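You operate a simulated robot arm through the tools that you are given. There is no shell and no other tool. Be economical: measure what you need, move in short steps, check, and stop when the job is done.

You run a simulated two-armed robot. Do the job below in one go: nothing can be reset, and whatever is moved stays where it is left.

## Task
Shake the filter clean as its gauge and plate ask, then run the feed to see it read green.
Fine: feed off and suction gone before you pull; end with feed off, air valve shut.

It is judged by the outcome, as a careful person would: the job done as asked, and still so three seconds after it is handed in. It fails if anything else is knocked over, pushed out of place, dropped, spilled or broken.

## Robot
Two 7-joint arms with three-finger grippers on one trunk, on a base that drives. Base frame: it is fixed to the floor where the robot stands at the start and does not move with it; the origin is under the middle of the robot, x ahead of it, y to its left, z up. Lengths are in m, angles in degrees, forces in N, time in s.
The left shoulder is at the start at [0.07, 0.146, 1.312], the right one opposite. With the tool pointing down near the work surface each hand reaches from about 0.1 to 0.66 m from the robot's upright axis, wherever it stands, measured 20 degrees to its own side. Places, roughly: air valve lever [0.7, 0.2, 1.1]; bleed knob [0.7, -0.1, 1.2]; control post [0.7, 0, 1.2]; feed switch [0.7, 0, 1.2]; filter gauge [0.7, -0.1, 1.4]; inlet lever [0.6, 0.1, 0.8]; pressure knob [0.8, 0.1, 1.2]; shaker handle [0.7, -0.1, 1.1]. Payload 2.2 kg a hand.
The TCP of each hand is the grasp point between the finger pads, 0.028 m short of the fingertips. In the tool frame z runs along the fingers and y along their closing line. The gripper opens to 0.102 m. The gripper's body begins 0.071 m behind the TCP.
Orientation is that of the tool frame in the base frame, as [roll, pitch, yaw] about the fixed x, y, z axes, in that order (R = Rz(yaw) Ry(pitch) Rx(roll)). With the fingers straight down and closing along the base's y, the tool's x points along the base's -x, its y along +y and its z along -z.

## Interface
- The arms move only by the tool step_arm. It takes "left_motion", "right_motion" or both (then of equal length, played together; a hand with none holds still); each is one flat list of numbers, 7 for each row, row after row: the shift along the tool's x, y, z in m, then the turn, a rotation vector about the tool's x, y, z in degrees, then the closure, from 0 (fully open) to 1 (shut). In form: [x, y, z, ax, ay, az, grip, x, y, z, ax, ay, az, grip, ...]. A call has 1 to 10 rows; each row is the pose to reach, as a shift and turn from the pose commanded when the call began, along the tool's axes at that moment. A row lasts 0.2 s, in which the tool goes at most 0.05 m and 8.6 degrees; a call with a longer step from one row to the next is refused whole, and so is a gripper value outside its range. Where a pose cannot be reached the arm comes as near as it can. A force on the tool above 40 N (or 10 N above the force at the start of the call, whichever is more), or a blocked arm, ends the call early, and 0.2 s more pass. The fingers move at their own pace and stop on an object; they squeeze with about 39 N. The grip force told is the motor's: it shows also when the fingers shut on nothing. Time passes only in rows, and 0.2 s behind the last, so rows that repeat a pose let the fingers close. It gives the time, the measured TCP pose, the force on the tool (base axes), the opening and the grip force at its end, in the units of the frame above (readings bear some noise), with the torque about the TCP (base axes, N m) and any sound that the robot's microphone picked up, and new pictures: "views" is both (left out), scene, wrist or none (wrist: the cameras of the hands that moved).
- Cameras (640 x 400 px; columns grow to the right, rows downward): "scene" is now at [0.1362, 0.0138, 1.5492]; the picture's right is [-0.09, -1.00, 0.00], its down [-0.49, 0.04, -0.87] and it looks along [0.87, -0.07, -0.50] (base axes); focal length 214 px, centre (320, 200). "left" rides on the left gripper at [0.072, 0.038, -0.086] in its tool frame; the picture's right is [-0.47, 0.89, 0.00], its down [-0.60, -0.32, -0.73] and it looks along [-0.65, -0.34, 0.68] (tool axes); focal length 256 px, centre (320, 200). "right" rides on the right gripper at [0.069, 0.044, -0.086] in its tool frame; the picture's right is [-0.53, 0.85, 0.00], its down [-0.58, -0.37, -0.73] and it looks along [-0.62, -0.39, 0.68] (tool axes); focal length 256 px, centre (320, 200).
- lift_body(by): slides the trunk up (or, below 0, down) by that many m; the arms and the scene camera ride with it, the base frame stays. It gives what a move gives, with no picture.
- roll_base(legs): drives the robot by 1 to 6 legs, each [ahead, left, turn to the left] in m, m and degrees, along the robot's own axes; the way and the turn of a leg run together, so that a leg with both is an arc; at most 1.5 m and 180 degrees a leg. The arms and the cameras ride along, it lands a little off, and it stops where it bumps. It gives what a move gives, and a new picture of the scene camera.
- turn_head(pan, tilt): turns the head with the scene camera to pan (to the left, within 86 degrees either way) and tilt (down, from -29 to 69), counted from straight ahead of the robot. It gives what a move gives, and a new picture of the scene camera.
- probe_pixels(camera, pixels): for up to 12 pixels [column, row] of the newest picture of that camera ("zoom" is the newest enlarged one), the place [x, y, z] in the base frame of the surface seen there, good to about 0.002 m, but the place of the scene camera against the robot may be out by one fixed shift of up to 0.025 m in any direction. It takes no simulated time.
- close_up(camera, box): a new picture of the part [left, top, right, bottom] of that camera's present view, enlarged. It takes no simulated time.
- sign_off(): hands the job in; it is judged then, once.

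Go step by step. Measure first, check grasps and placings, and put right what went wrong. The budget is 80 turns and 260 pictures, counting those below and the enlarged ones. Unless the task says otherwise, let go and move clear before handing in, and close with one line.

The tools are called after "Request:" as a command line: name --argument value ..., lists and objects as JSON in quotes. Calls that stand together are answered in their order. step_arm: Moves the arms, as the interface text tells. Its arguments: {"type":"object","properties":{"left_motion":{"type":"array","items":{"type":"number"}},"right_motion":{"type":"array","items":{"type":"number"}},"views":{"type":"string","enum":["both","scene","wrist","none"]}},"required":[]} The other tools are called the same way: lift_body (by) slides the trunk up or down; roll_base (legs) drives the base; turn_head (pan, tilt) turns the head that bears the scene camera; probe_pixels (camera, pixels) gives the place of the surface under pixels of a picture; close_up (camera, box) takes an enlarged picture of a part of a camera's view; sign_off () hands the job in.

At the start:

```text
time_s: 0.0
left_ee_pos: [0.3907, 0.1336, 1.4128]
left_tcp_rot: [180.0, -0.1, 179.9]
left_ft_force: [0.1, 0.4, 0.4]
left_torque: [0.0, 0.0, -0.01]
left_finger_gap: 0.1019
left_grip_force: 0.1
right_ee_pos: [0.3238, -0.1315, 1.4757]
right_tcp_rot: [179.9, -0.1, 179.9]
right_ft_force: [-0.1, 0.1, -0.4]
right_torque: [-0.01, 0.0, -0.01]
right_finger_gap: 0.1024
right_grip_force: 0.1
trunk travel left (down, up): [-0.85, 0.09]
robot x, y, heading: [0.0018, -0.0009, 0.0]
head pan, tilt: [-4.9, 29.7]
```

scene: 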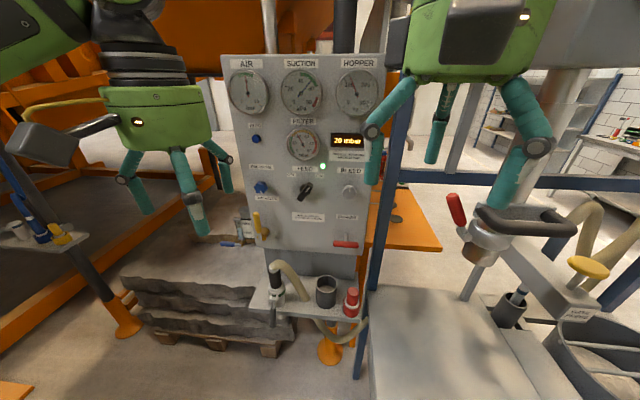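
right: 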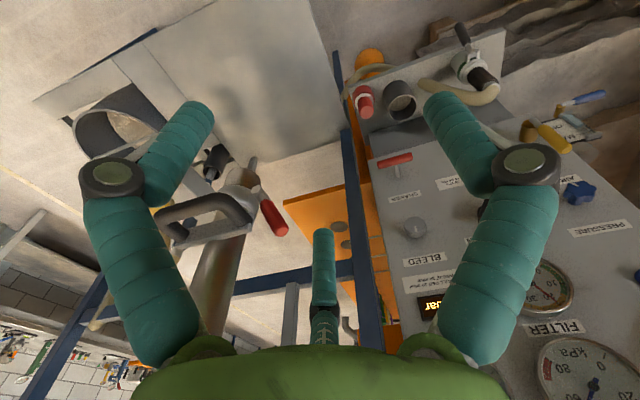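
left: 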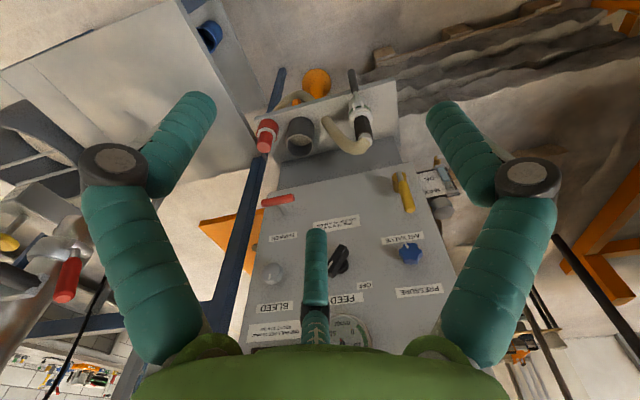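

The scene shows the panel with its gauges, feed switch, bleed knob, shaker handle and air valve. I'll read the plates close up first.

Request:
close_up --camera "scene" --box '[220, 50, 390, 156]'

Request:
close_up --camera "scene" --box '[220, 150, 390, 256]'

Request:
close_up --camera "scene" --box '[310, 125, 374, 165]'

Request:
close_up --camera "scene" --box '[284, 195, 364, 245]'

Request:
probe_pixels --camera "scene" --pixels '[[305, 190], [348, 191], [345, 244], [259, 225], [262, 188], [300, 145], [256, 138], [340, 230], [280, 230], [280, 100]]'

```text
3.76 times, centred on (305, 103) of scene
```

zoom: 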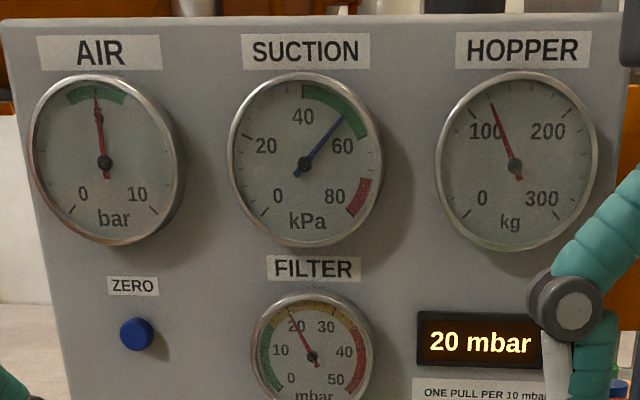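

```text
3.76 times, centred on (305, 203) of scene
```

zoom: 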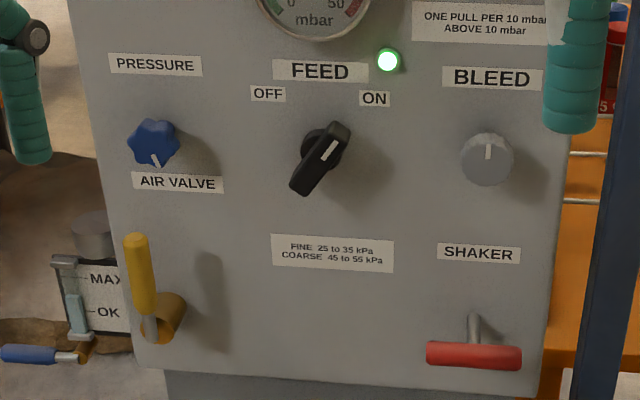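

```text
10.00 times, centred on (342, 145) of scene
```

zoom: 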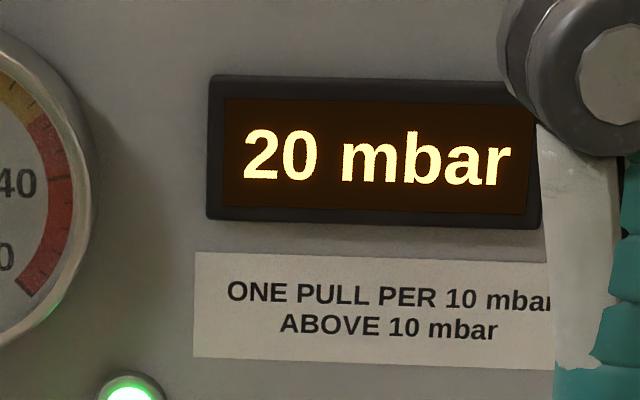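

```text
8.00 times, centred on (324, 220) of scene
```

zoom: 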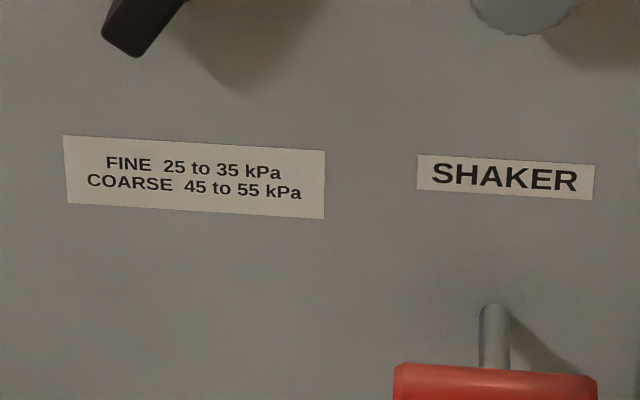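

```text
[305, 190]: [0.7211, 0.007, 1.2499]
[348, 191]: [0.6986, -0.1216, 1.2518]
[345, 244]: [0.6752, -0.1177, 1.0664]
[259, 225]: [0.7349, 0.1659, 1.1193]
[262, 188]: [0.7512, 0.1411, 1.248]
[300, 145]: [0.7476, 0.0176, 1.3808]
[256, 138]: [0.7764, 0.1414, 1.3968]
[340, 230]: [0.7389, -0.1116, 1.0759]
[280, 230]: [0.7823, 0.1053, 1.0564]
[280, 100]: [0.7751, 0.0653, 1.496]
```

The panel needs reading in more detail. I'll also check the offset using the wrist cameras.

Request:
close_up --camera "scene" --box '[272, 118, 336, 158]'

Request:
probe_pixels --camera "left" --pixels '[[338, 262], [403, 190], [278, 200], [272, 270], [292, 197], [264, 205], [300, 240], [400, 225], [345, 250], [400, 178], [409, 207], [410, 252]]'

Request:
probe_pixels --camera "right" --pixels '[[414, 228], [395, 160], [412, 155], [377, 163], [445, 235]]'

Request:
close_up --camera "left" --box '[240, 160, 464, 300]'

Request:
close_up --camera "scene" --box '[210, 200, 370, 300]'

Request:
close_up --camera "scene" --box '[440, 180, 640, 330]'

```text
10.00 times, centred on (304, 138) of scene
```

zoom: 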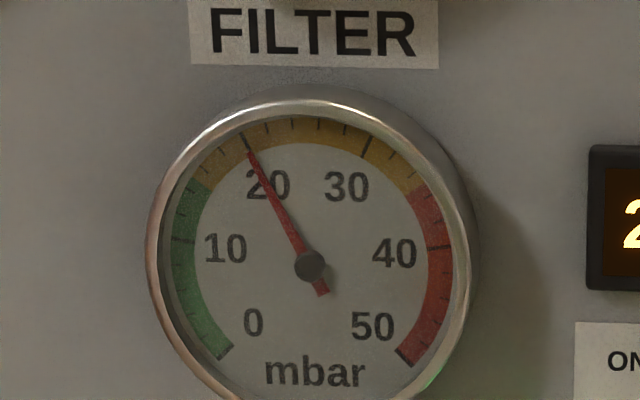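

```text
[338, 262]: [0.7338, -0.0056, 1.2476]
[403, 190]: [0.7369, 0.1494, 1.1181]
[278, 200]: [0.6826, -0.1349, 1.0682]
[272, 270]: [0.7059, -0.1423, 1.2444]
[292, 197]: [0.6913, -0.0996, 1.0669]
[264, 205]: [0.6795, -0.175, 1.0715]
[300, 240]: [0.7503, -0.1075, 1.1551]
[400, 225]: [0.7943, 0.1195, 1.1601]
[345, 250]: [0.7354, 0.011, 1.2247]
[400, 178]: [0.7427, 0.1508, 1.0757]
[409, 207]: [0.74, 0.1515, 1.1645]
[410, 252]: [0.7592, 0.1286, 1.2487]
```

```text
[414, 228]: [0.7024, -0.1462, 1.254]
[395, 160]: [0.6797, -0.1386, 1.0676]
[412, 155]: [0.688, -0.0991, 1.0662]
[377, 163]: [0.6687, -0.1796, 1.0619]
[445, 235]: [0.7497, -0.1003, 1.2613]
```

```text
2.86 times, centred on (352, 230) of left
```

zoom: 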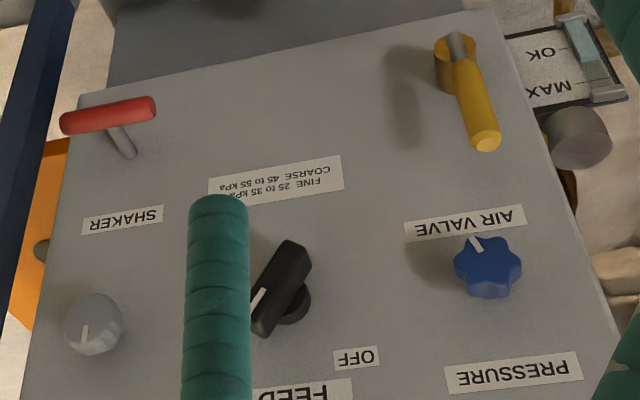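

```text
4.00 times, centred on (290, 250) of scene
```

zoom: 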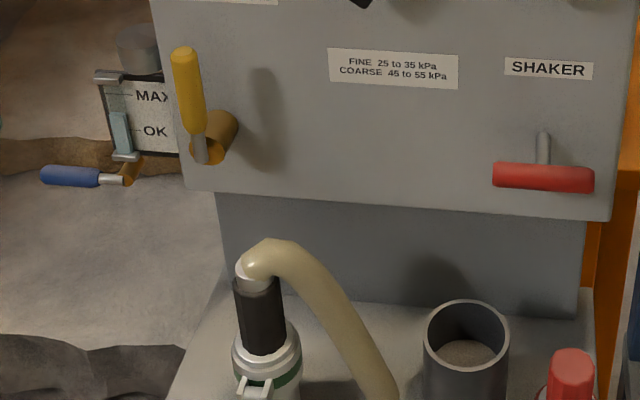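

```text
2.67 times, centred on (540, 255) of scene
```

zoom: 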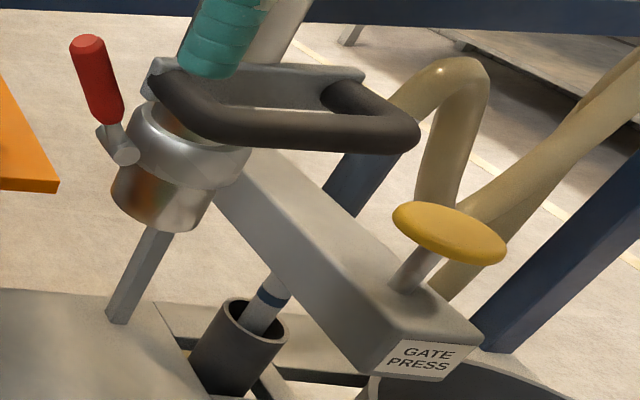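

Display and gauge both read 20 mbar, so the plate asks for one pull. The wrist probes put the scene camera about 0.02 m off in y. I'll probe the nearby obstacles, then turn the left hand to face the panel.

Request:
probe_pixels --camera "right" --pixels '[[270, 215], [180, 225], [345, 150], [366, 100], [350, 260], [240, 170], [345, 60]]'

Request:
step_arm --left_motion '[-0.016, -0.006, 0.011, 0, -8.5, 0, 0, -0.032, -0.012, 0.022, 0, -17, 0, 0, -0.048, -0.018, 0.033, 0, -25.5, 0, 0, -0.064, -0.024, 0.044, 0, -34, 0, 0, -0.08, -0.03, 0.055, 0, -42.5, 0, 0, -0.096, -0.036, 0.066, 0, -51, 0, 0, -0.112, -0.042, 0.077, 0, -59.5, 0, 0, -0.128, -0.048, 0.088, 0, -68, 0, 0, -0.144, -0.054, 0.099, 0, -76.5, 0, 0, -0.16, -0.06, 0.11, 0, -85, 0, 0]'

```text
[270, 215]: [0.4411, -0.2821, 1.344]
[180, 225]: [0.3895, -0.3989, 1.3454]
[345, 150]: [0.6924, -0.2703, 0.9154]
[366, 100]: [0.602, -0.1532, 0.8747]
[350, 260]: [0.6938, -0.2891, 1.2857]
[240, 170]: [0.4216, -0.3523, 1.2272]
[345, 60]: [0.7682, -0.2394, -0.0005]
```

```text
time_s: 2.2
left_ee_pos: [0.5511, 0.0726, 1.3025]
left_tcp_rot: [-179.6, 84.9, -179.7]
left_ft_force: [1.2, -0.6, -0.1]
left_torque: [0.02, 0.07, 0.01]
left_finger_gap: 0.1022
left_grip_force: 0.2
right_ee_pos: [0.3244, -0.1315, 1.4742]
right_tcp_rot: [179.9, -0.1, 180.0]
right_ft_force: [0.1, -0.7, 1.2]
right_torque: [0.02, 0.02, -0.02]
right_finger_gap: 0.102
right_grip_force: 0.0
trunk travel left (down, up): [-0.85, 0.09]
robot x, y, heading: [0.0006, -0.0011, 0.1]
head pan, tilt: [-4.9, 29.7]
```

scene: 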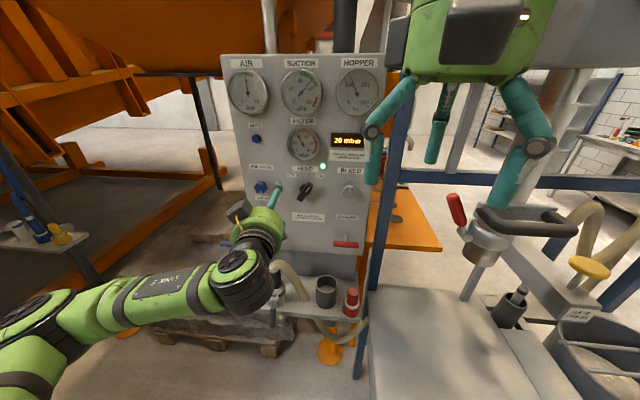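
left: 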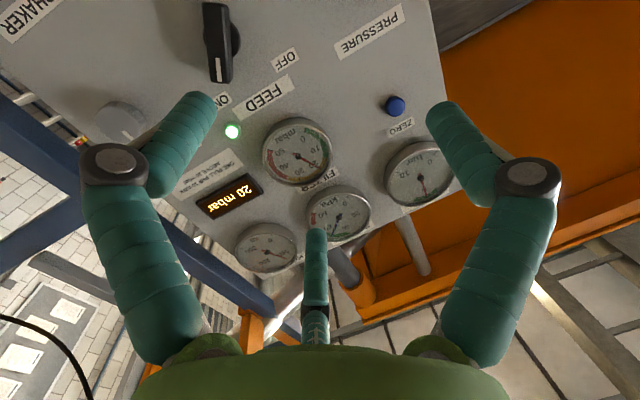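

The left hand is now level and the switch is visible at (217,45). I'll probe its ends and take a close-up.

Request:
probe_pixels --camera "left" --pixels '[[212, 10], [216, 42], [222, 76], [206, 42], [228, 42], [238, 42], [270, 60], [275, 15], [240, 110]]'

Request:
close_up --camera "left" --box '[160, 0, 320, 100]'

Request:
close_up --camera "scene" --box '[270, 160, 350, 210]'

Request:
probe_pixels --camera "scene" --pixels '[[300, 199], [305, 191], [310, 184], [315, 195]]'

```text
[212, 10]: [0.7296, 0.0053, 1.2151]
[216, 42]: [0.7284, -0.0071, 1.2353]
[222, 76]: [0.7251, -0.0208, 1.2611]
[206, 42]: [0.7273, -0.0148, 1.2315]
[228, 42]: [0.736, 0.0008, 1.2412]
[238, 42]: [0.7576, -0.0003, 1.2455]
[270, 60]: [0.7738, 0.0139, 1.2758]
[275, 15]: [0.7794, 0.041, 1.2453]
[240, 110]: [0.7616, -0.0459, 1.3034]
```

```text
4.00 times, centred on (240, 50) of left
```

zoom: 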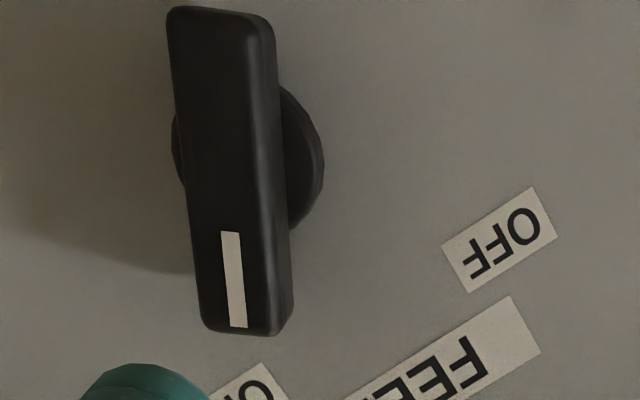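

```text
8.00 times, centred on (310, 185) of scene
```

zoom: 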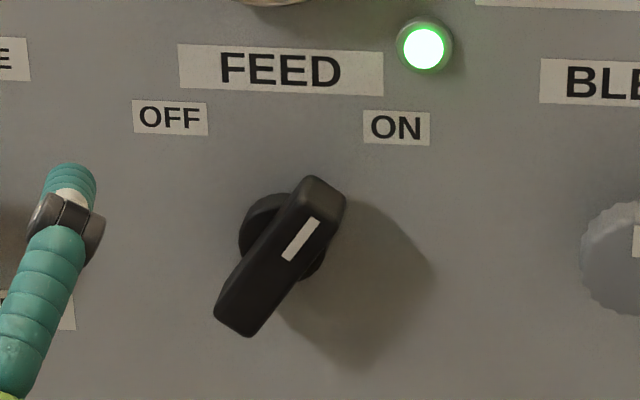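

```text
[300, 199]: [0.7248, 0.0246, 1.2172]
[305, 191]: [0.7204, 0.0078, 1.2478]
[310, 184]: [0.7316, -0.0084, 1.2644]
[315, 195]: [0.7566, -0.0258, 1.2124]
```

The handle centre is at about (0.7275,-0.0075,1.238), tilted 30° towards ON. I'll line up the left hand on it, rolled +30°, at a 6 cm standoff.

Request:
step_arm --left_motion '[0.009, -0.01145, 0.02045, 1.573, -1.292, 5.062, 0, 0.018, -0.0229, 0.0409, 3.147, -2.583, 10.123, 0, 0.027, -0.03435, 0.06135, 4.72, -3.875, 15.185, 0, 0.036, -0.0458, 0.0818, 6.293, -5.167, 20.247, 0, 0.045, -0.05725, 0.10225, 7.867, -6.458, 25.308, 0, 0.054, -0.0687, 0.1227, 9.44, -7.75, 30.37, 0]'

```text
time_s: 3.6
left_ee_pos: [0.6678, 0.0043, 1.2371]
left_tcp_rot: [90.2, 59.9, 79.2]
left_ft_force: [-0.2, 0.1, 0.9]
left_torque: [0.02, -0.04, 0.02]
left_finger_gap: 0.1016
left_grip_force: 0.1
right_ee_pos: [0.3241, -0.1329, 1.4748]
right_tcp_rot: [179.8, -0.1, 180.0]
right_ft_force: [0.1, 0.5, 0.0]
right_torque: [-0.03, -0.01, 0.0]
right_finger_gap: 0.1019
right_grip_force: 0.1
trunk travel left (down, up): [-0.85, 0.09]
robot x, y, heading: [-0.0006, -0.0028, -0.0]
head pan, tilt: [-4.9, 29.7]
```

scene: 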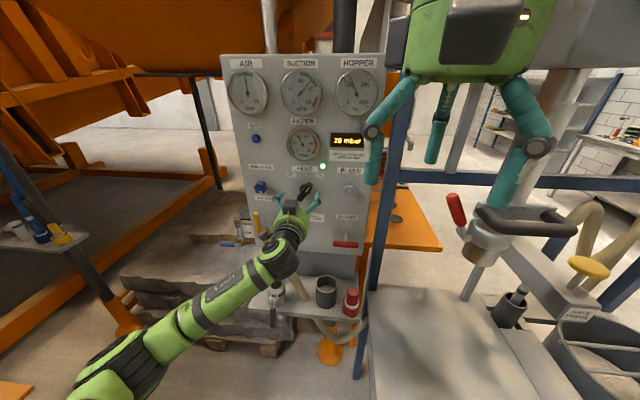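
left: 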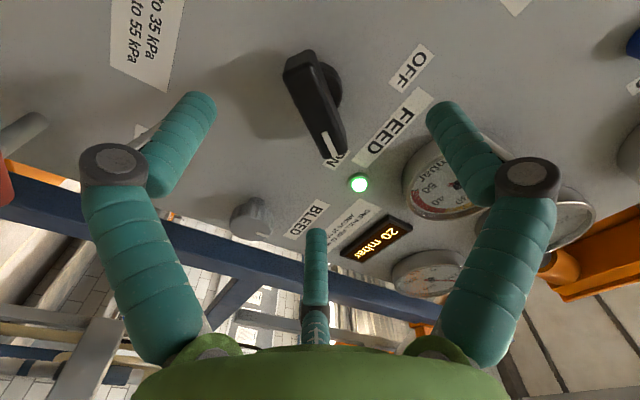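

The handle sits between the fingers. I'll go 5 cm in and close.

Request:
step_arm --left_motion '[0, 0, 0.017, 0, 0, 0, 0.2, 0, 0, 0.034, 0, 0, 0, 0.4, 0, 0, 0.05, 0, 0, 0, 0.5, 0, 0, 0.05, 0, 0, 0, 0.7, 0, 0, 0.05, 0, 0, 0, 1, 0, 0, 0.05, 0, 0, 0, 1]'

```text
time_s: 4.7
left_ee_pos: [0.6999, -0.0192, 1.2523]
left_tcp_rot: [86.8, 60.5, 73.9]
left_ft_force: [-27.5, -6.1, 9.0]
left_torque: [-0.42, 1.07, 0.63]
left_finger_gap: 0.032
left_grip_force: 44.8
right_ee_pos: [0.3128, -0.1285, 1.4777]
right_tcp_rot: [-180.0, 0.3, 179.9]
right_ft_force: [0.4, 0.7, -0.7]
right_torque: [-0.09, 0.05, 0.03]
right_finger_gap: 0.102
right_grip_force: 0.1
trunk travel left (down, up): [-0.85, 0.09]
robot x, y, heading: [-0.0029, -0.0015, -0.1]
head pan, tilt: [-4.9, 29.7]
stopped in row 5 (left hand): the force on the tool passed its limit at 68 N (the readings are from after the stop); the commanded pose is now the measured one
```

scene: 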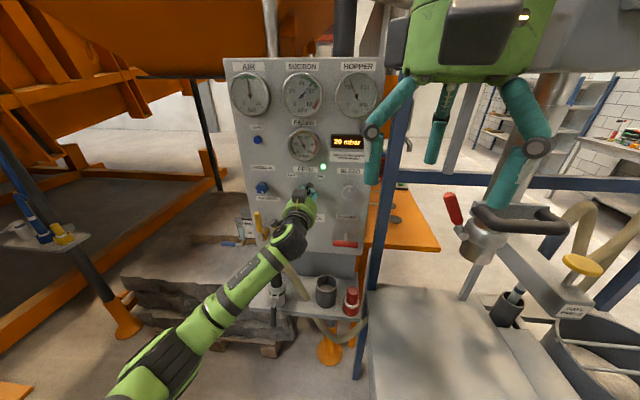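
left: 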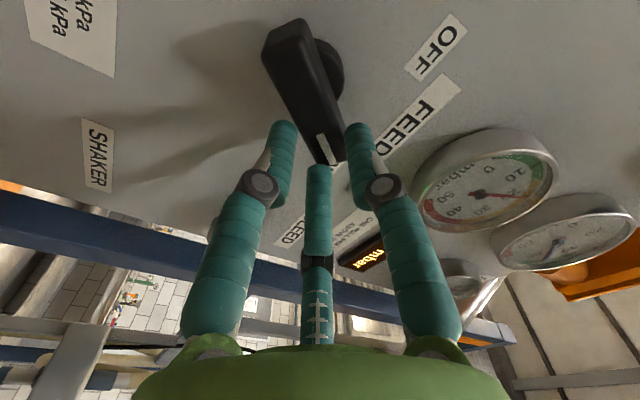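

Contact stopped the hand. The gap is 0.032 and the TCP slid about 2.8 cm up the handle. I'll open, back off 4 cm and look again.

Request:
step_arm --left_motion '[0, 0, 0, 0, 0, 0, 0.5, 0, 0, 0, 0, 0, 0, 0, 0, 0, -0.02, 0, 0, 0, 0, 0, 0, -0.04, 0, 0, 0, 0]'

Request:
close_up --camera "scene" --box '[260, 140, 372, 210]'

```text
time_s: 5.7
left_ee_pos: [0.6726, -0.0053, 1.2424]
left_tcp_rot: [88.7, 60.1, 76.6]
left_ft_force: [-0.9, -0.8, -0.4]
left_torque: [0.02, -0.01, 0.01]
left_finger_gap: 0.102
left_grip_force: 0.1
right_ee_pos: [0.3229, -0.1321, 1.4748]
right_tcp_rot: [179.9, -0.1, 179.9]
right_ft_force: [-0.7, -0.3, 0.6]
right_torque: [-0.01, 0.0, 0.0]
right_finger_gap: 0.102
right_grip_force: 0.0
trunk travel left (down, up): [-0.85, 0.09]
robot x, y, heading: [-0.0005, -0.0017, -0.1]
head pan, tilt: [-4.9, 29.7]
```

scene: 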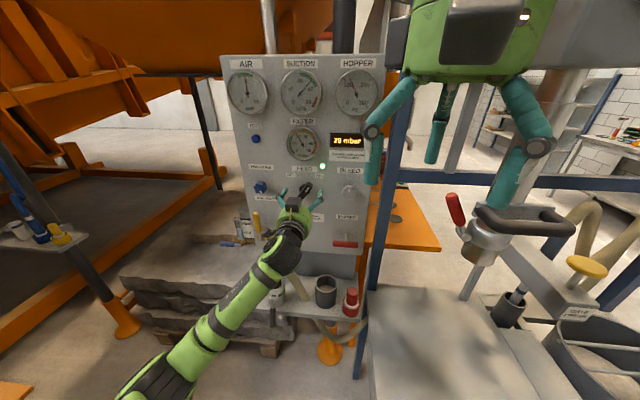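
left: 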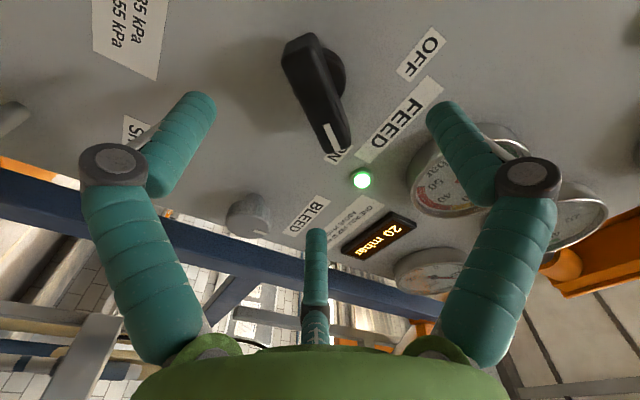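

```text
5.71 times, centred on (316, 175) of scene
```

zoom: 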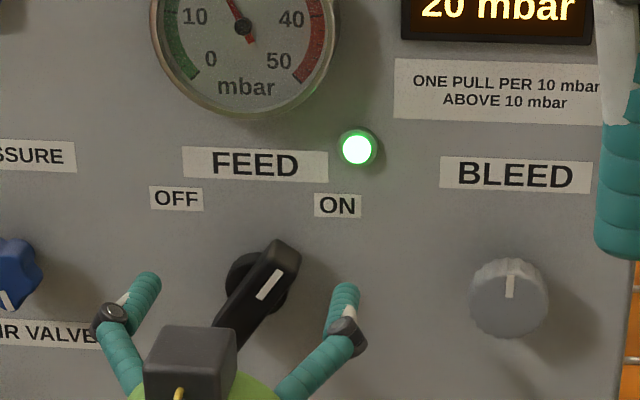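

The switch is still ON and nothing was disturbed. I'll re-probe the handle from this closer view.

Request:
probe_pixels --camera "left" --pixels '[[292, 50], [304, 80], [312, 102], [322, 130], [330, 150], [296, 102], [326, 102], [332, 102], [340, 90], [380, 75]]'

Request:
close_up --camera "left" --box '[240, 20, 400, 170]'

```text
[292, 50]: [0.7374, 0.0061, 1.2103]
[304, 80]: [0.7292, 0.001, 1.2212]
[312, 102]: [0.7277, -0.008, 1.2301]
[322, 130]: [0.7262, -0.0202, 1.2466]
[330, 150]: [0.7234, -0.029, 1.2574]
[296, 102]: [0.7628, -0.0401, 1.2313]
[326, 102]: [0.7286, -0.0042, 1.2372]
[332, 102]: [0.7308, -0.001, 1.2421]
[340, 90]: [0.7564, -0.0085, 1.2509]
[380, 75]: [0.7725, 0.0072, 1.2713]
```

```text
2.67 times, centred on (320, 95) of left
```

zoom: 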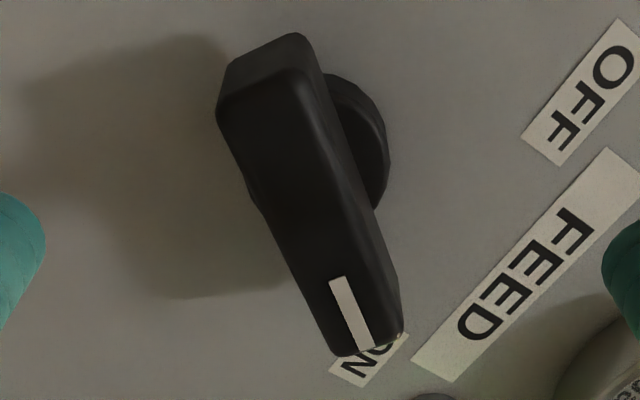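

The handle is at about 36° and my centring was 4–5 mm out. Clamping it isn't necessary: I'll use the fingers as a loose fork on the upper end and turn about the pivot. First I'll align at standoff with a gap of about 4.5 cm.

Request:
step_arm --left_motion '[-0.006, 0, 0.005, 0, 0, 3, 0.55, -0.0115, 0, 0.0092, 0, 0, 6, 0.55, -0.0115, 0, 0.0092, 0, 0, 6, 0.55]' --views "wrist"

Request:
close_up --camera "left" --box '[220, 20, 420, 220]'

Request:
close_up --camera "scene" --box '[260, 140, 372, 210]'

```text
time_s: 6.5
left_ee_pos: [0.6821, -0.0138, 1.2509]
left_tcp_rot: [88.9, 54.1, 76.9]
left_ft_force: [0.0, 0.6, -0.4]
left_torque: [-0.02, 0.02, 0.02]
left_finger_gap: 0.0462
left_grip_force: 0.2
right_ee_pos: [0.3241, -0.1317, 1.4745]
right_tcp_rot: [179.8, -0.2, 179.9]
right_ft_force: [0.4, 0.7, 0.0]
right_torque: [0.02, 0.01, 0.01]
right_finger_gap: 0.1022
right_grip_force: 0.0
trunk travel left (down, up): [-0.85, 0.09]
robot x, y, heading: [0.0017, -0.0007, -0.1]
head pan, tilt: [-4.9, 29.7]
```

left: 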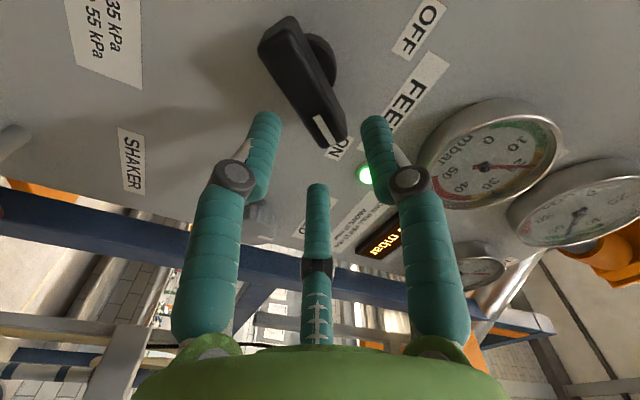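

```text
2.00 times, centred on (320, 120) of left
```

zoom: 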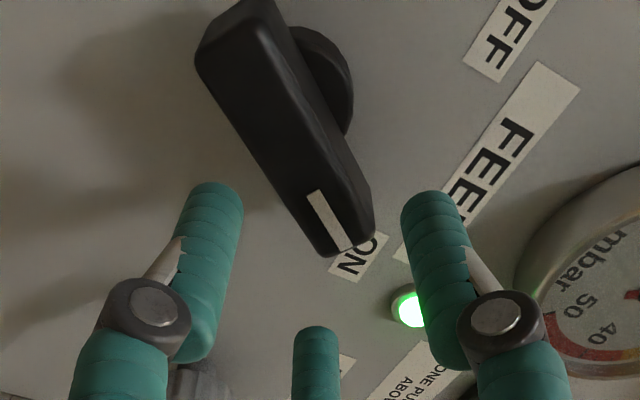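

```text
5.71 times, centred on (316, 175) of scene
```

zoom: 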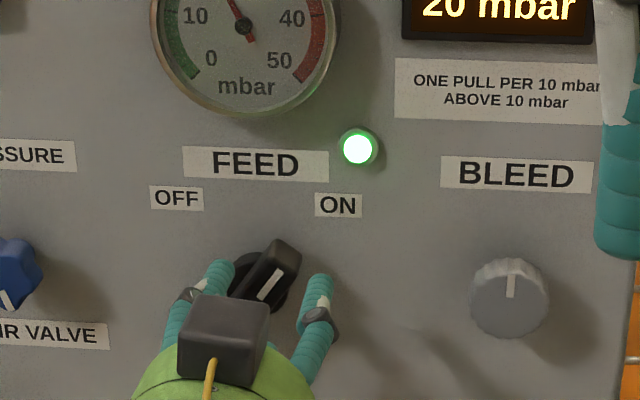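

The fork is centred on the upper end to within about 3 mm. I'll advance 3 cm.

Request:
step_arm --left_motion '[0, 0.001, 0.015, 0, 0, 0, 0.55, 0, 0.002, 0.031, 0, 0, 0, 0.55, 0, 0.002, 0.031, 0, 0, 0, 0.55]' --views "wrist"

Request:
close_up --camera "scene" --box '[260, 140, 372, 210]'

```text
time_s: 7.3
left_ee_pos: [0.714, -0.0195, 1.2519]
left_tcp_rot: [88.9, 54.2, 76.7]
left_ft_force: [0.0, -3.2, -1.2]
left_torque: [-0.02, -0.05, 0.26]
left_finger_gap: 0.0462
left_grip_force: 0.2
right_ee_pos: [0.3256, -0.1325, 1.4747]
right_tcp_rot: [179.8, -0.2, 179.9]
right_ft_force: [0.0, -0.2, -0.5]
right_torque: [-0.01, -0.03, 0.02]
right_finger_gap: 0.102
right_grip_force: 0.0
trunk travel left (down, up): [-0.85, 0.09]
robot x, y, heading: [0.0007, 0.0003, -0.2]
head pan, tilt: [-4.9, 29.7]
```

left: 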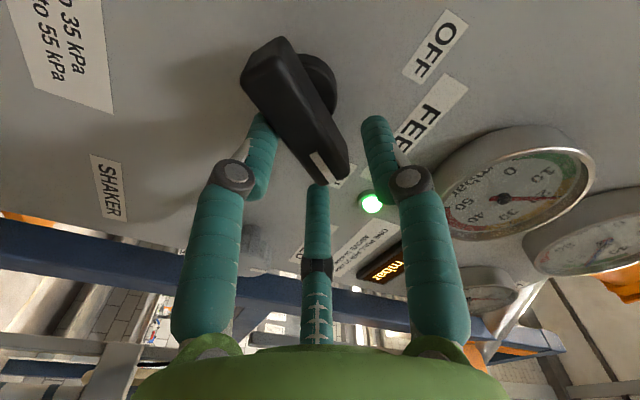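

```text
5.71 times, centred on (316, 175) of scene
```

zoom: 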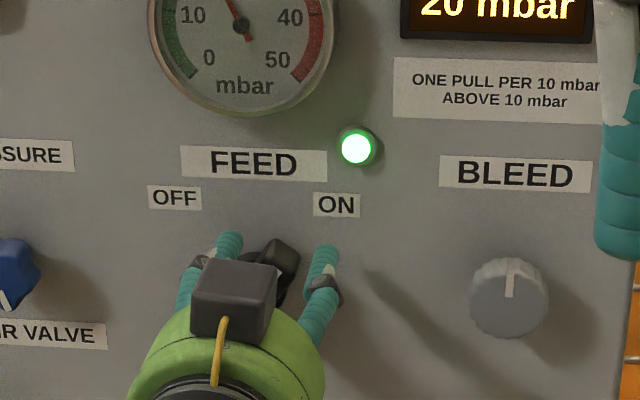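

The handle is inside the fork. I'll swing it about the pivot towards OFF, 64° first.

Request:
step_arm --left_motion '[0.0002, 0.0025, 0, 0, 0, -8, 0.55, 0.0007, 0.005, 0, 0, 0, -16, 0.55, 0.0016, 0.0073, 0, 0, 0, -24, 0.55, 0.0027, 0.0095, 0, 0, 0, -32, 0.55, 0.0042, 0.0116, 0, 0, 0, -40, 0.55, 0.006, 0.0134, 0, 0, 0, -48, 0.55, 0.0079, 0.0149, 0, 0, 0, -56, 0.55, 0.0101, 0.0162, 0, 0, 0, -64, 0.55]'

Request:
close_up --camera "scene" --box '[230, 60, 390, 210]'

```text
time_s: 9.1
left_ee_pos: [0.7192, 0.0066, 1.2442]
left_tcp_rot: [-90.0, 63.9, -101.4]
left_ft_force: [-4.2, -12.3, -3.4]
left_torque: [-0.04, 0.24, -0.29]
left_finger_gap: 0.0532
left_grip_force: 6.0
right_ee_pos: [0.3217, -0.1391, 1.4744]
right_tcp_rot: [179.6, 0.0, 179.9]
right_ft_force: [0.3, 0.1, -0.5]
right_torque: [0.03, -0.04, 0.01]
right_finger_gap: 0.102
right_grip_force: 0.1
trunk travel left (down, up): [-0.85, 0.09]
robot x, y, heading: [-0.0007, 0.0009, -0.2]
head pan, tilt: [-4.9, 29.7]
```

scene: 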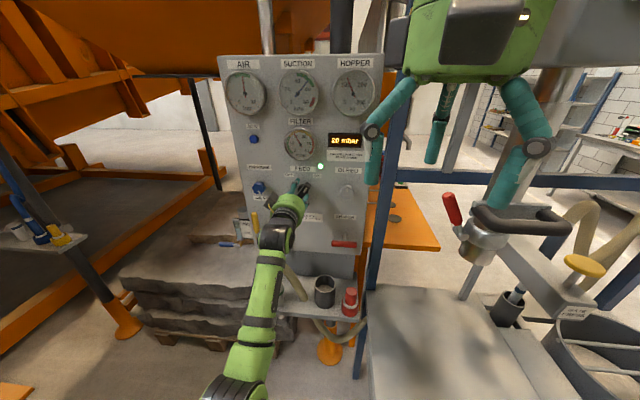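
left: 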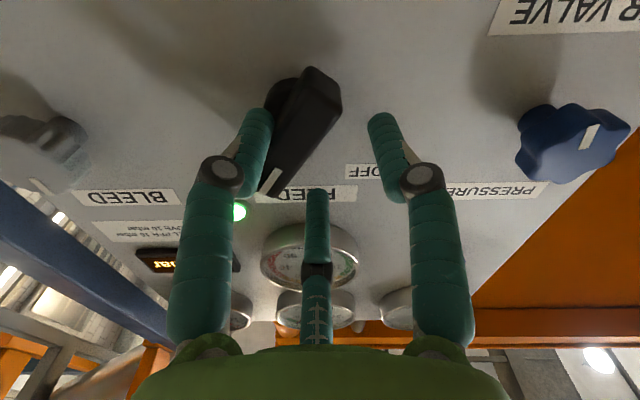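

```text
2.67 times, centred on (310, 135) of scene
```

zoom: 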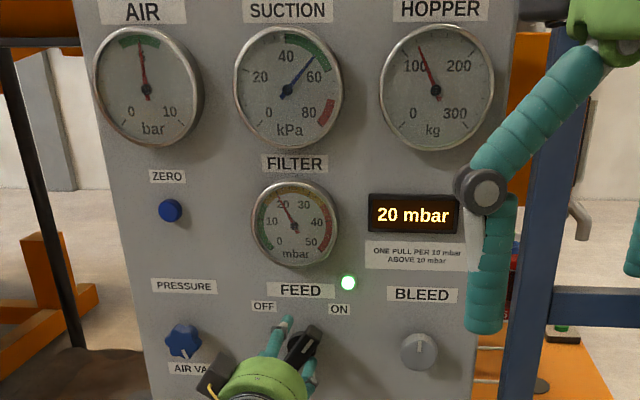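

The handle has turned only part way; its white tip is at (270,180) and the OFF label is further left. The right-hand finger is pressing it at 12 N, so I'll push straight left.

Request:
step_arm --left_motion '[-0.0024, 0.0044, 0, 0, 0, 0, 0.55, -0.0047, 0.0088, 0, 0, 0, 0, 0.55, -0.007, 0.0132, 0, 0, 0, 0, 0.55, -0.0094, 0.0176, 0, 0, 0, 0, 0.55, -0.0118, 0.022, 0, 0, 0, 0, 0.55, -0.0141, 0.0264, 0, 0, 0, 0, 0.55]'

Request:
close_up --camera "scene" --box '[230, 60, 390, 210]'

```text
time_s: 10.5
left_ee_pos: [0.7221, 0.0139, 1.2497]
left_tcp_rot: [-90.4, 62.0, -103.3]
left_ft_force: [-4.5, -26.4, -18.2]
left_torque: [0.08, 0.29, -0.38]
left_finger_gap: 0.0668
left_grip_force: 16.1
right_ee_pos: [0.3262, -0.1425, 1.4725]
right_tcp_rot: [179.4, -0.3, 179.8]
right_ft_force: [-0.2, -0.6, 0.2]
right_torque: [0.0, 0.02, 0.0]
right_finger_gap: 0.1021
right_grip_force: 0.0
trunk travel left (down, up): [-0.85, 0.09]
robot x, y, heading: [-0.0027, -0.0009, -0.1]
head pan, tilt: [-4.9, 29.7]
```

scene: 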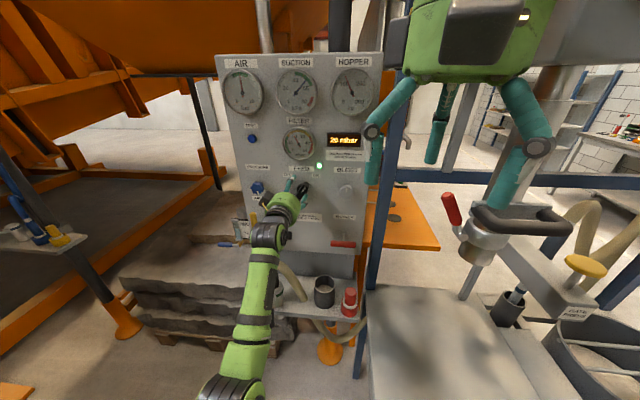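
left: 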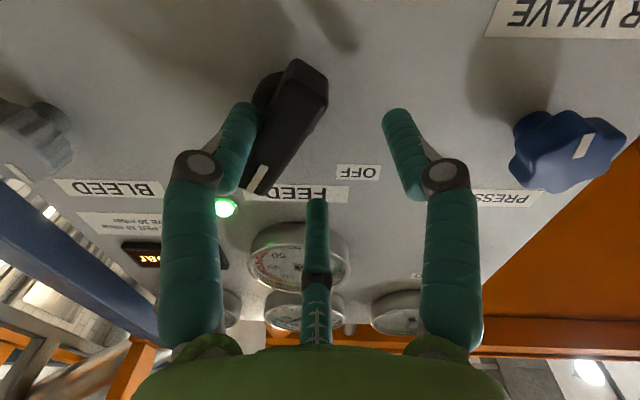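

```text
2.67 times, centred on (310, 135) of scene
```

zoom: 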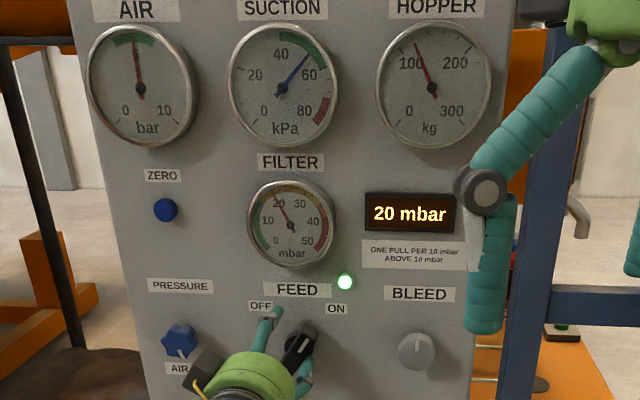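

The finger was yielding (gap 0.067) and bearing near the boss. I'll retreat, close the fingers fully, and push the handle's tip with the closed pair for more leverage.

Request:
step_arm --left_motion '[0.007, -0.013, 0, 0, 0, 0, 0.5, 0.007, -0.013, -0.03, 0, 0, 0, 0.5, 0.007, -0.013, -0.06, 0, 0, 0, 0.5, 0.007, -0.013, -0.06, 0, 0, 0, 1, 0.007, -0.013, -0.06, 0, 0, 0, 1, 0.007, -0.013, -0.06, 0, 0, 0, 1]' --views "wrist"

Request:
close_up --camera "scene" --box '[260, 140, 372, 210]'

Request:
close_up --camera "left" --box '[200, 20, 420, 220]'

```text
time_s: 11.0
left_ee_pos: [0.7211, 0.0119, 1.2482]
left_tcp_rot: [-91.0, 63.3, -103.2]
left_ft_force: [3.6, -24.1, -10.1]
left_torque: [-0.07, 0.26, -0.08]
left_finger_gap: 0.0638
left_grip_force: 10.1
right_ee_pos: [0.3244, -0.1405, 1.4742]
right_tcp_rot: [179.6, -0.2, 179.9]
right_ft_force: [-0.8, -0.5, -1.0]
right_torque: [-0.01, 0.01, 0.0]
right_finger_gap: 0.1019
right_grip_force: 0.1
trunk travel left (down, up): [-0.85, 0.09]
robot x, y, heading: [0.0004, -0.0018, -0.3]
head pan, tilt: [-4.9, 29.7]
stopped in row 2 (left hand): the force on the tool passed its limit at 52 N (the readings are from after the stop); the commanded pose is now the measured one
```

left: 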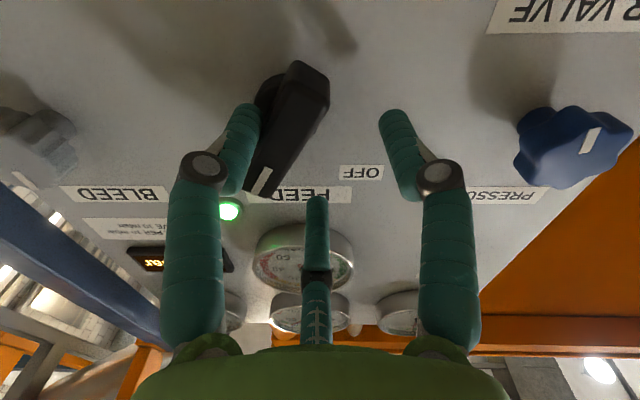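

```text
5.71 times, centred on (316, 175) of scene
```

zoom: 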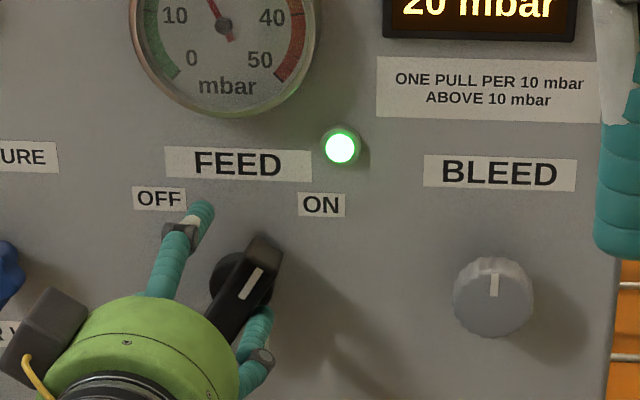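

```text
2.00 times, centred on (310, 120) of left
```

zoom: 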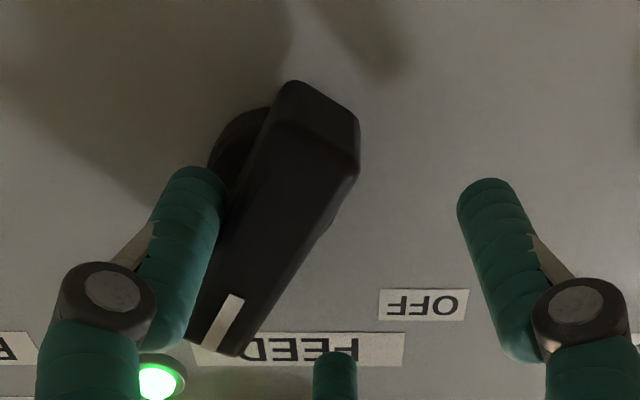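

The pose reading and the picture disagree about the tool's roll. I'll probe the finger tips, at scene about (295,177) and (306,196), to settle it.

Request:
probe_pixels --camera "zoom" --pixels '[[195, 190], [240, 310]]'

Request:
probe_pixels --camera "scene" --pixels '[[294, 178], [292, 185], [306, 197], [305, 202], [302, 190], [304, 186]]'

Request:
probe_pixels --camera "left" --pixels '[[240, 118], [400, 122], [235, 170], [405, 175], [300, 80], [255, 185], [318, 85], [275, 180]]'

```text
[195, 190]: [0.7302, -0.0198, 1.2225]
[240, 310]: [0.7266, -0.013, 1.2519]
```

```text
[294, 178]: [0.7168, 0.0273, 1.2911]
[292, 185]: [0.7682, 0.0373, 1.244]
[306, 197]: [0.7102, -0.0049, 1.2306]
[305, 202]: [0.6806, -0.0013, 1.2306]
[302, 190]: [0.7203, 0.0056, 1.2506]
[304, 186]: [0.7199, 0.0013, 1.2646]
```

```text
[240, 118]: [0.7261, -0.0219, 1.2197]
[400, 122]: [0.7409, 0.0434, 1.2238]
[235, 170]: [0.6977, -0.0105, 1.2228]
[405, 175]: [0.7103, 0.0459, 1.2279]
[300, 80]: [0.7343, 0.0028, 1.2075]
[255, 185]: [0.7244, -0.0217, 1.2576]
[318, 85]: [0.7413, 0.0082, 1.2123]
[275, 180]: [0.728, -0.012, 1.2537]
```

The probes show a third finger: the jaws sit about 120° apart around the TCP, so it is a three-jaw hand. That explains the poor fork. I'll ease off and back out, then close the jaws and push the handle's tip.

Request:
step_arm --left_motion '[0.005, -0.004, 0, 0, 0, 0, 0.36, 0.0106, -0.008, 0, 0, 0, 0, 0.36, 0.0106, -0.008, -0.02, 0, 0, 0, 0.36, 0.0106, -0.008, -0.045, 0, 0, 0, 0.36, 0.0106, -0.008, -0.07, 0, 0, 0, 0.5, 0.0106, -0.008, -0.07, 0, 0, 0, 1, 0.0106, -0.008, -0.07, 0, 0, 0, 1, 0.0106, -0.008, -0.07, 0, 0, 0, 1]'

Request:
close_up --camera "scene" --box '[260, 140, 372, 210]'

Request:
close_up --camera "left" --box '[200, 20, 440, 250]'

```text
time_s: 11.7
left_ee_pos: [0.7221, 0.0209, 1.2472]
left_tcp_rot: [-91.4, 64.8, -102.3]
left_ft_force: [6.7, -28.6, -14.3]
left_torque: [-0.13, 0.02, -0.16]
left_finger_gap: 0.0794
left_grip_force: 10.9
right_ee_pos: [0.3275, -0.1423, 1.4732]
right_tcp_rot: [179.6, -0.2, 179.8]
right_ft_force: [-0.6, 0.6, 0.4]
right_torque: [-0.04, -0.05, 0.0]
right_finger_gap: 0.1019
right_grip_force: 0.0
trunk travel left (down, up): [-0.85, 0.09]
robot x, y, heading: [-0.0006, -0.0019, -0.6]
head pan, tilt: [-4.9, 29.7]
stopped in row 3 (left hand): the force on the tool passed its limit at 47 N (the readings are from after the stop); the commanded pose is now the measured one
```

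scene: 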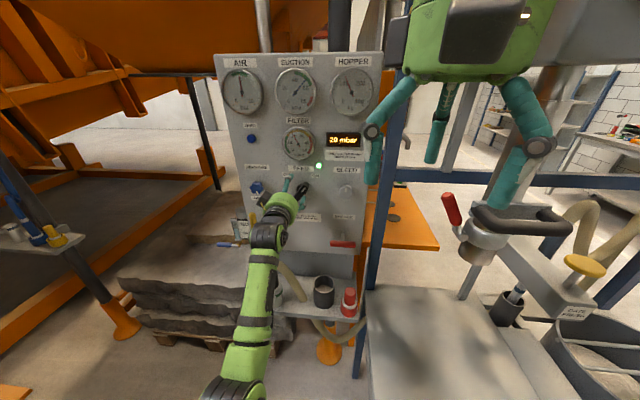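
left: 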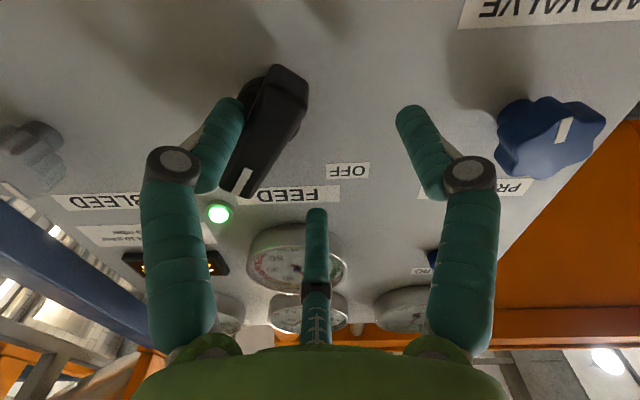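

```text
5.71 times, centred on (316, 175) of scene
```

zoom: 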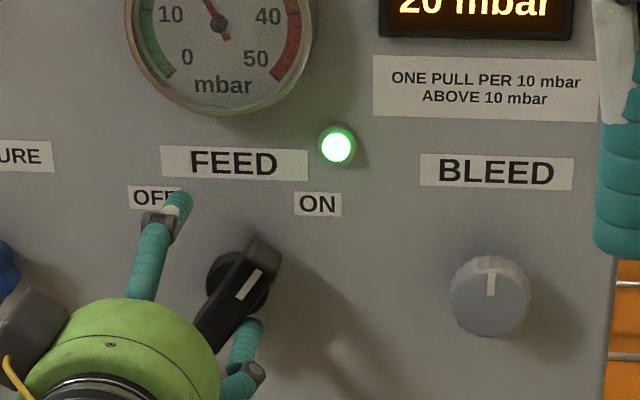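

```text
1.74 times, centred on (320, 135) of left
```

zoom: 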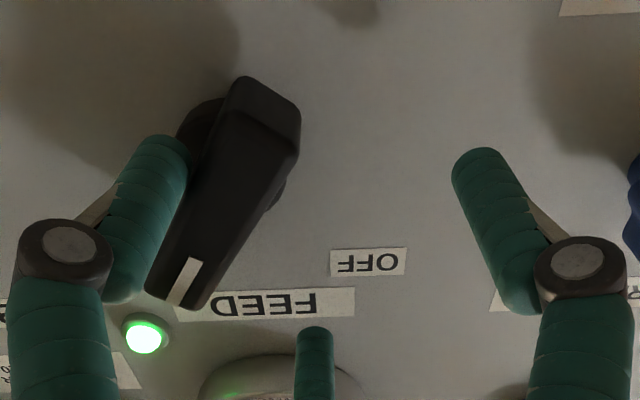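

The hand keeps pressing left, and the jaw is forced past its commanded gap to 0.079. I'll open fully and shift right slowly, without pulling back, so the force unwinds.

Request:
step_arm --left_motion '[0.002, -0.002, 0, 0, 0, 0, 0.1, 0.004, -0.004, 0, 0, 0, 0, 0, 0.006, -0.006, 0, 0, 0, 0, 0, 0.008, -0.008, 0, 0, 0, 0, 0, 0.008, -0.008, 0, 0, 0, 0, 0, 0.008, -0.008, 0, 0, 0, 0, 0]' --views "wrist"

Request:
close_up --camera "scene" --box '[260, 140, 372, 210]'

```text
time_s: 13.1
left_ee_pos: [0.7208, 0.0348, 1.2472]
left_tcp_rot: [-89.4, 66.5, -98.5]
left_ft_force: [-4.2, -15.3, -3.3]
left_torque: [-0.34, 0.09, -0.33]
left_finger_gap: 0.1017
left_grip_force: 0.1
right_ee_pos: [0.3212, -0.1382, 1.4746]
right_tcp_rot: [179.7, 0.1, 179.8]
right_ft_force: [0.3, -0.7, -0.2]
right_torque: [-0.02, -0.01, 0.03]
right_finger_gap: 0.102
right_grip_force: 0.1
trunk travel left (down, up): [-0.85, 0.09]
robot x, y, heading: [-0.0016, 0.0013, -0.3]
head pan, tilt: [-4.9, 29.7]
```

left: 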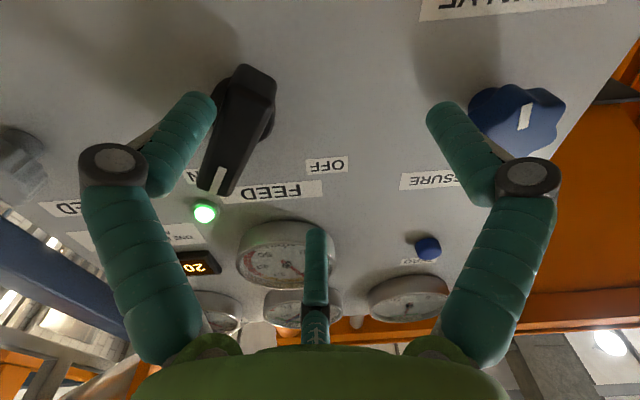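

```text
5.71 times, centred on (316, 175) of scene
```

zoom: 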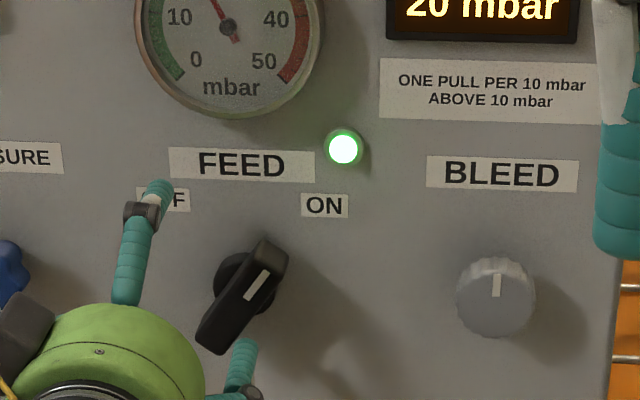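

The jaws are open and the handle looks free between them. I'll retract straight back.

Request:
step_arm --left_motion '[0, 0, -0.01, 0, 0, 0, 0, 0, 0, -0.025, 0, 0, 0, 0, 0, 0, -0.045, 0, 0, 0, 0, 0, 0, -0.07, 0, 0, 0, 0, 0, 0, -0.07, 0, 0, 0, 0]'

Request:
close_up --camera "scene" --box '[230, 140, 372, 230]'

```text
time_s: 13.5
left_ee_pos: [0.7209, 0.0357, 1.248]
left_tcp_rot: [-91.7, 66.6, -100.8]
left_ft_force: [4.7, -23.0, -8.4]
left_torque: [-0.34, 0.0, 0.07]
left_finger_gap: 0.1021
left_grip_force: 0.2
right_ee_pos: [0.3238, -0.1396, 1.4746]
right_tcp_rot: [179.6, -0.1, 179.7]
right_ft_force: [-0.8, 0.9, 0.2]
right_torque: [-0.09, -0.05, 0.0]
right_finger_gap: 0.1019
right_grip_force: 0.1
trunk travel left (down, up): [-0.85, 0.09]
robot x, y, heading: [0.0004, -0.003, -0.4]
head pan, tilt: [-4.9, 29.7]
stopped in row 1 (left hand): the force on the tool passed its limit at 44 N (the readings are from after the stop); the commanded pose is now the measured one
```

scene: 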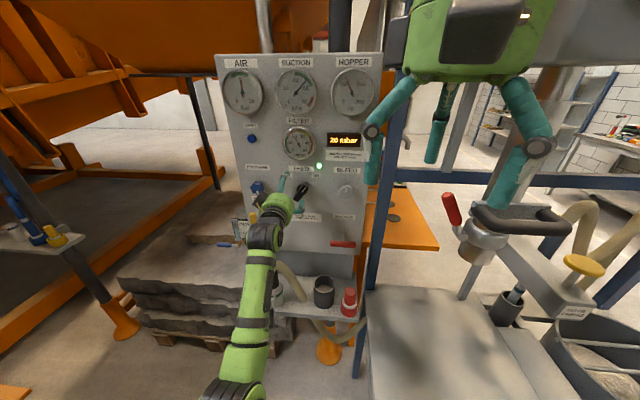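
left: 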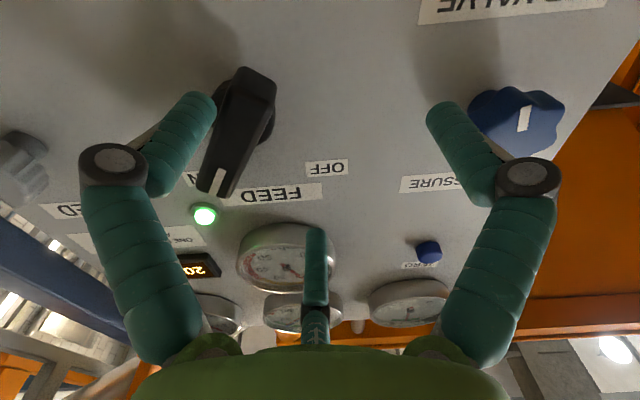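

```text
4.44 times, centred on (301, 185) of scene
```

zoom: 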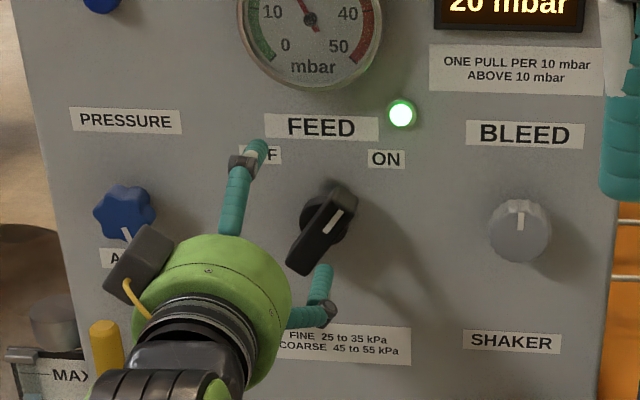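

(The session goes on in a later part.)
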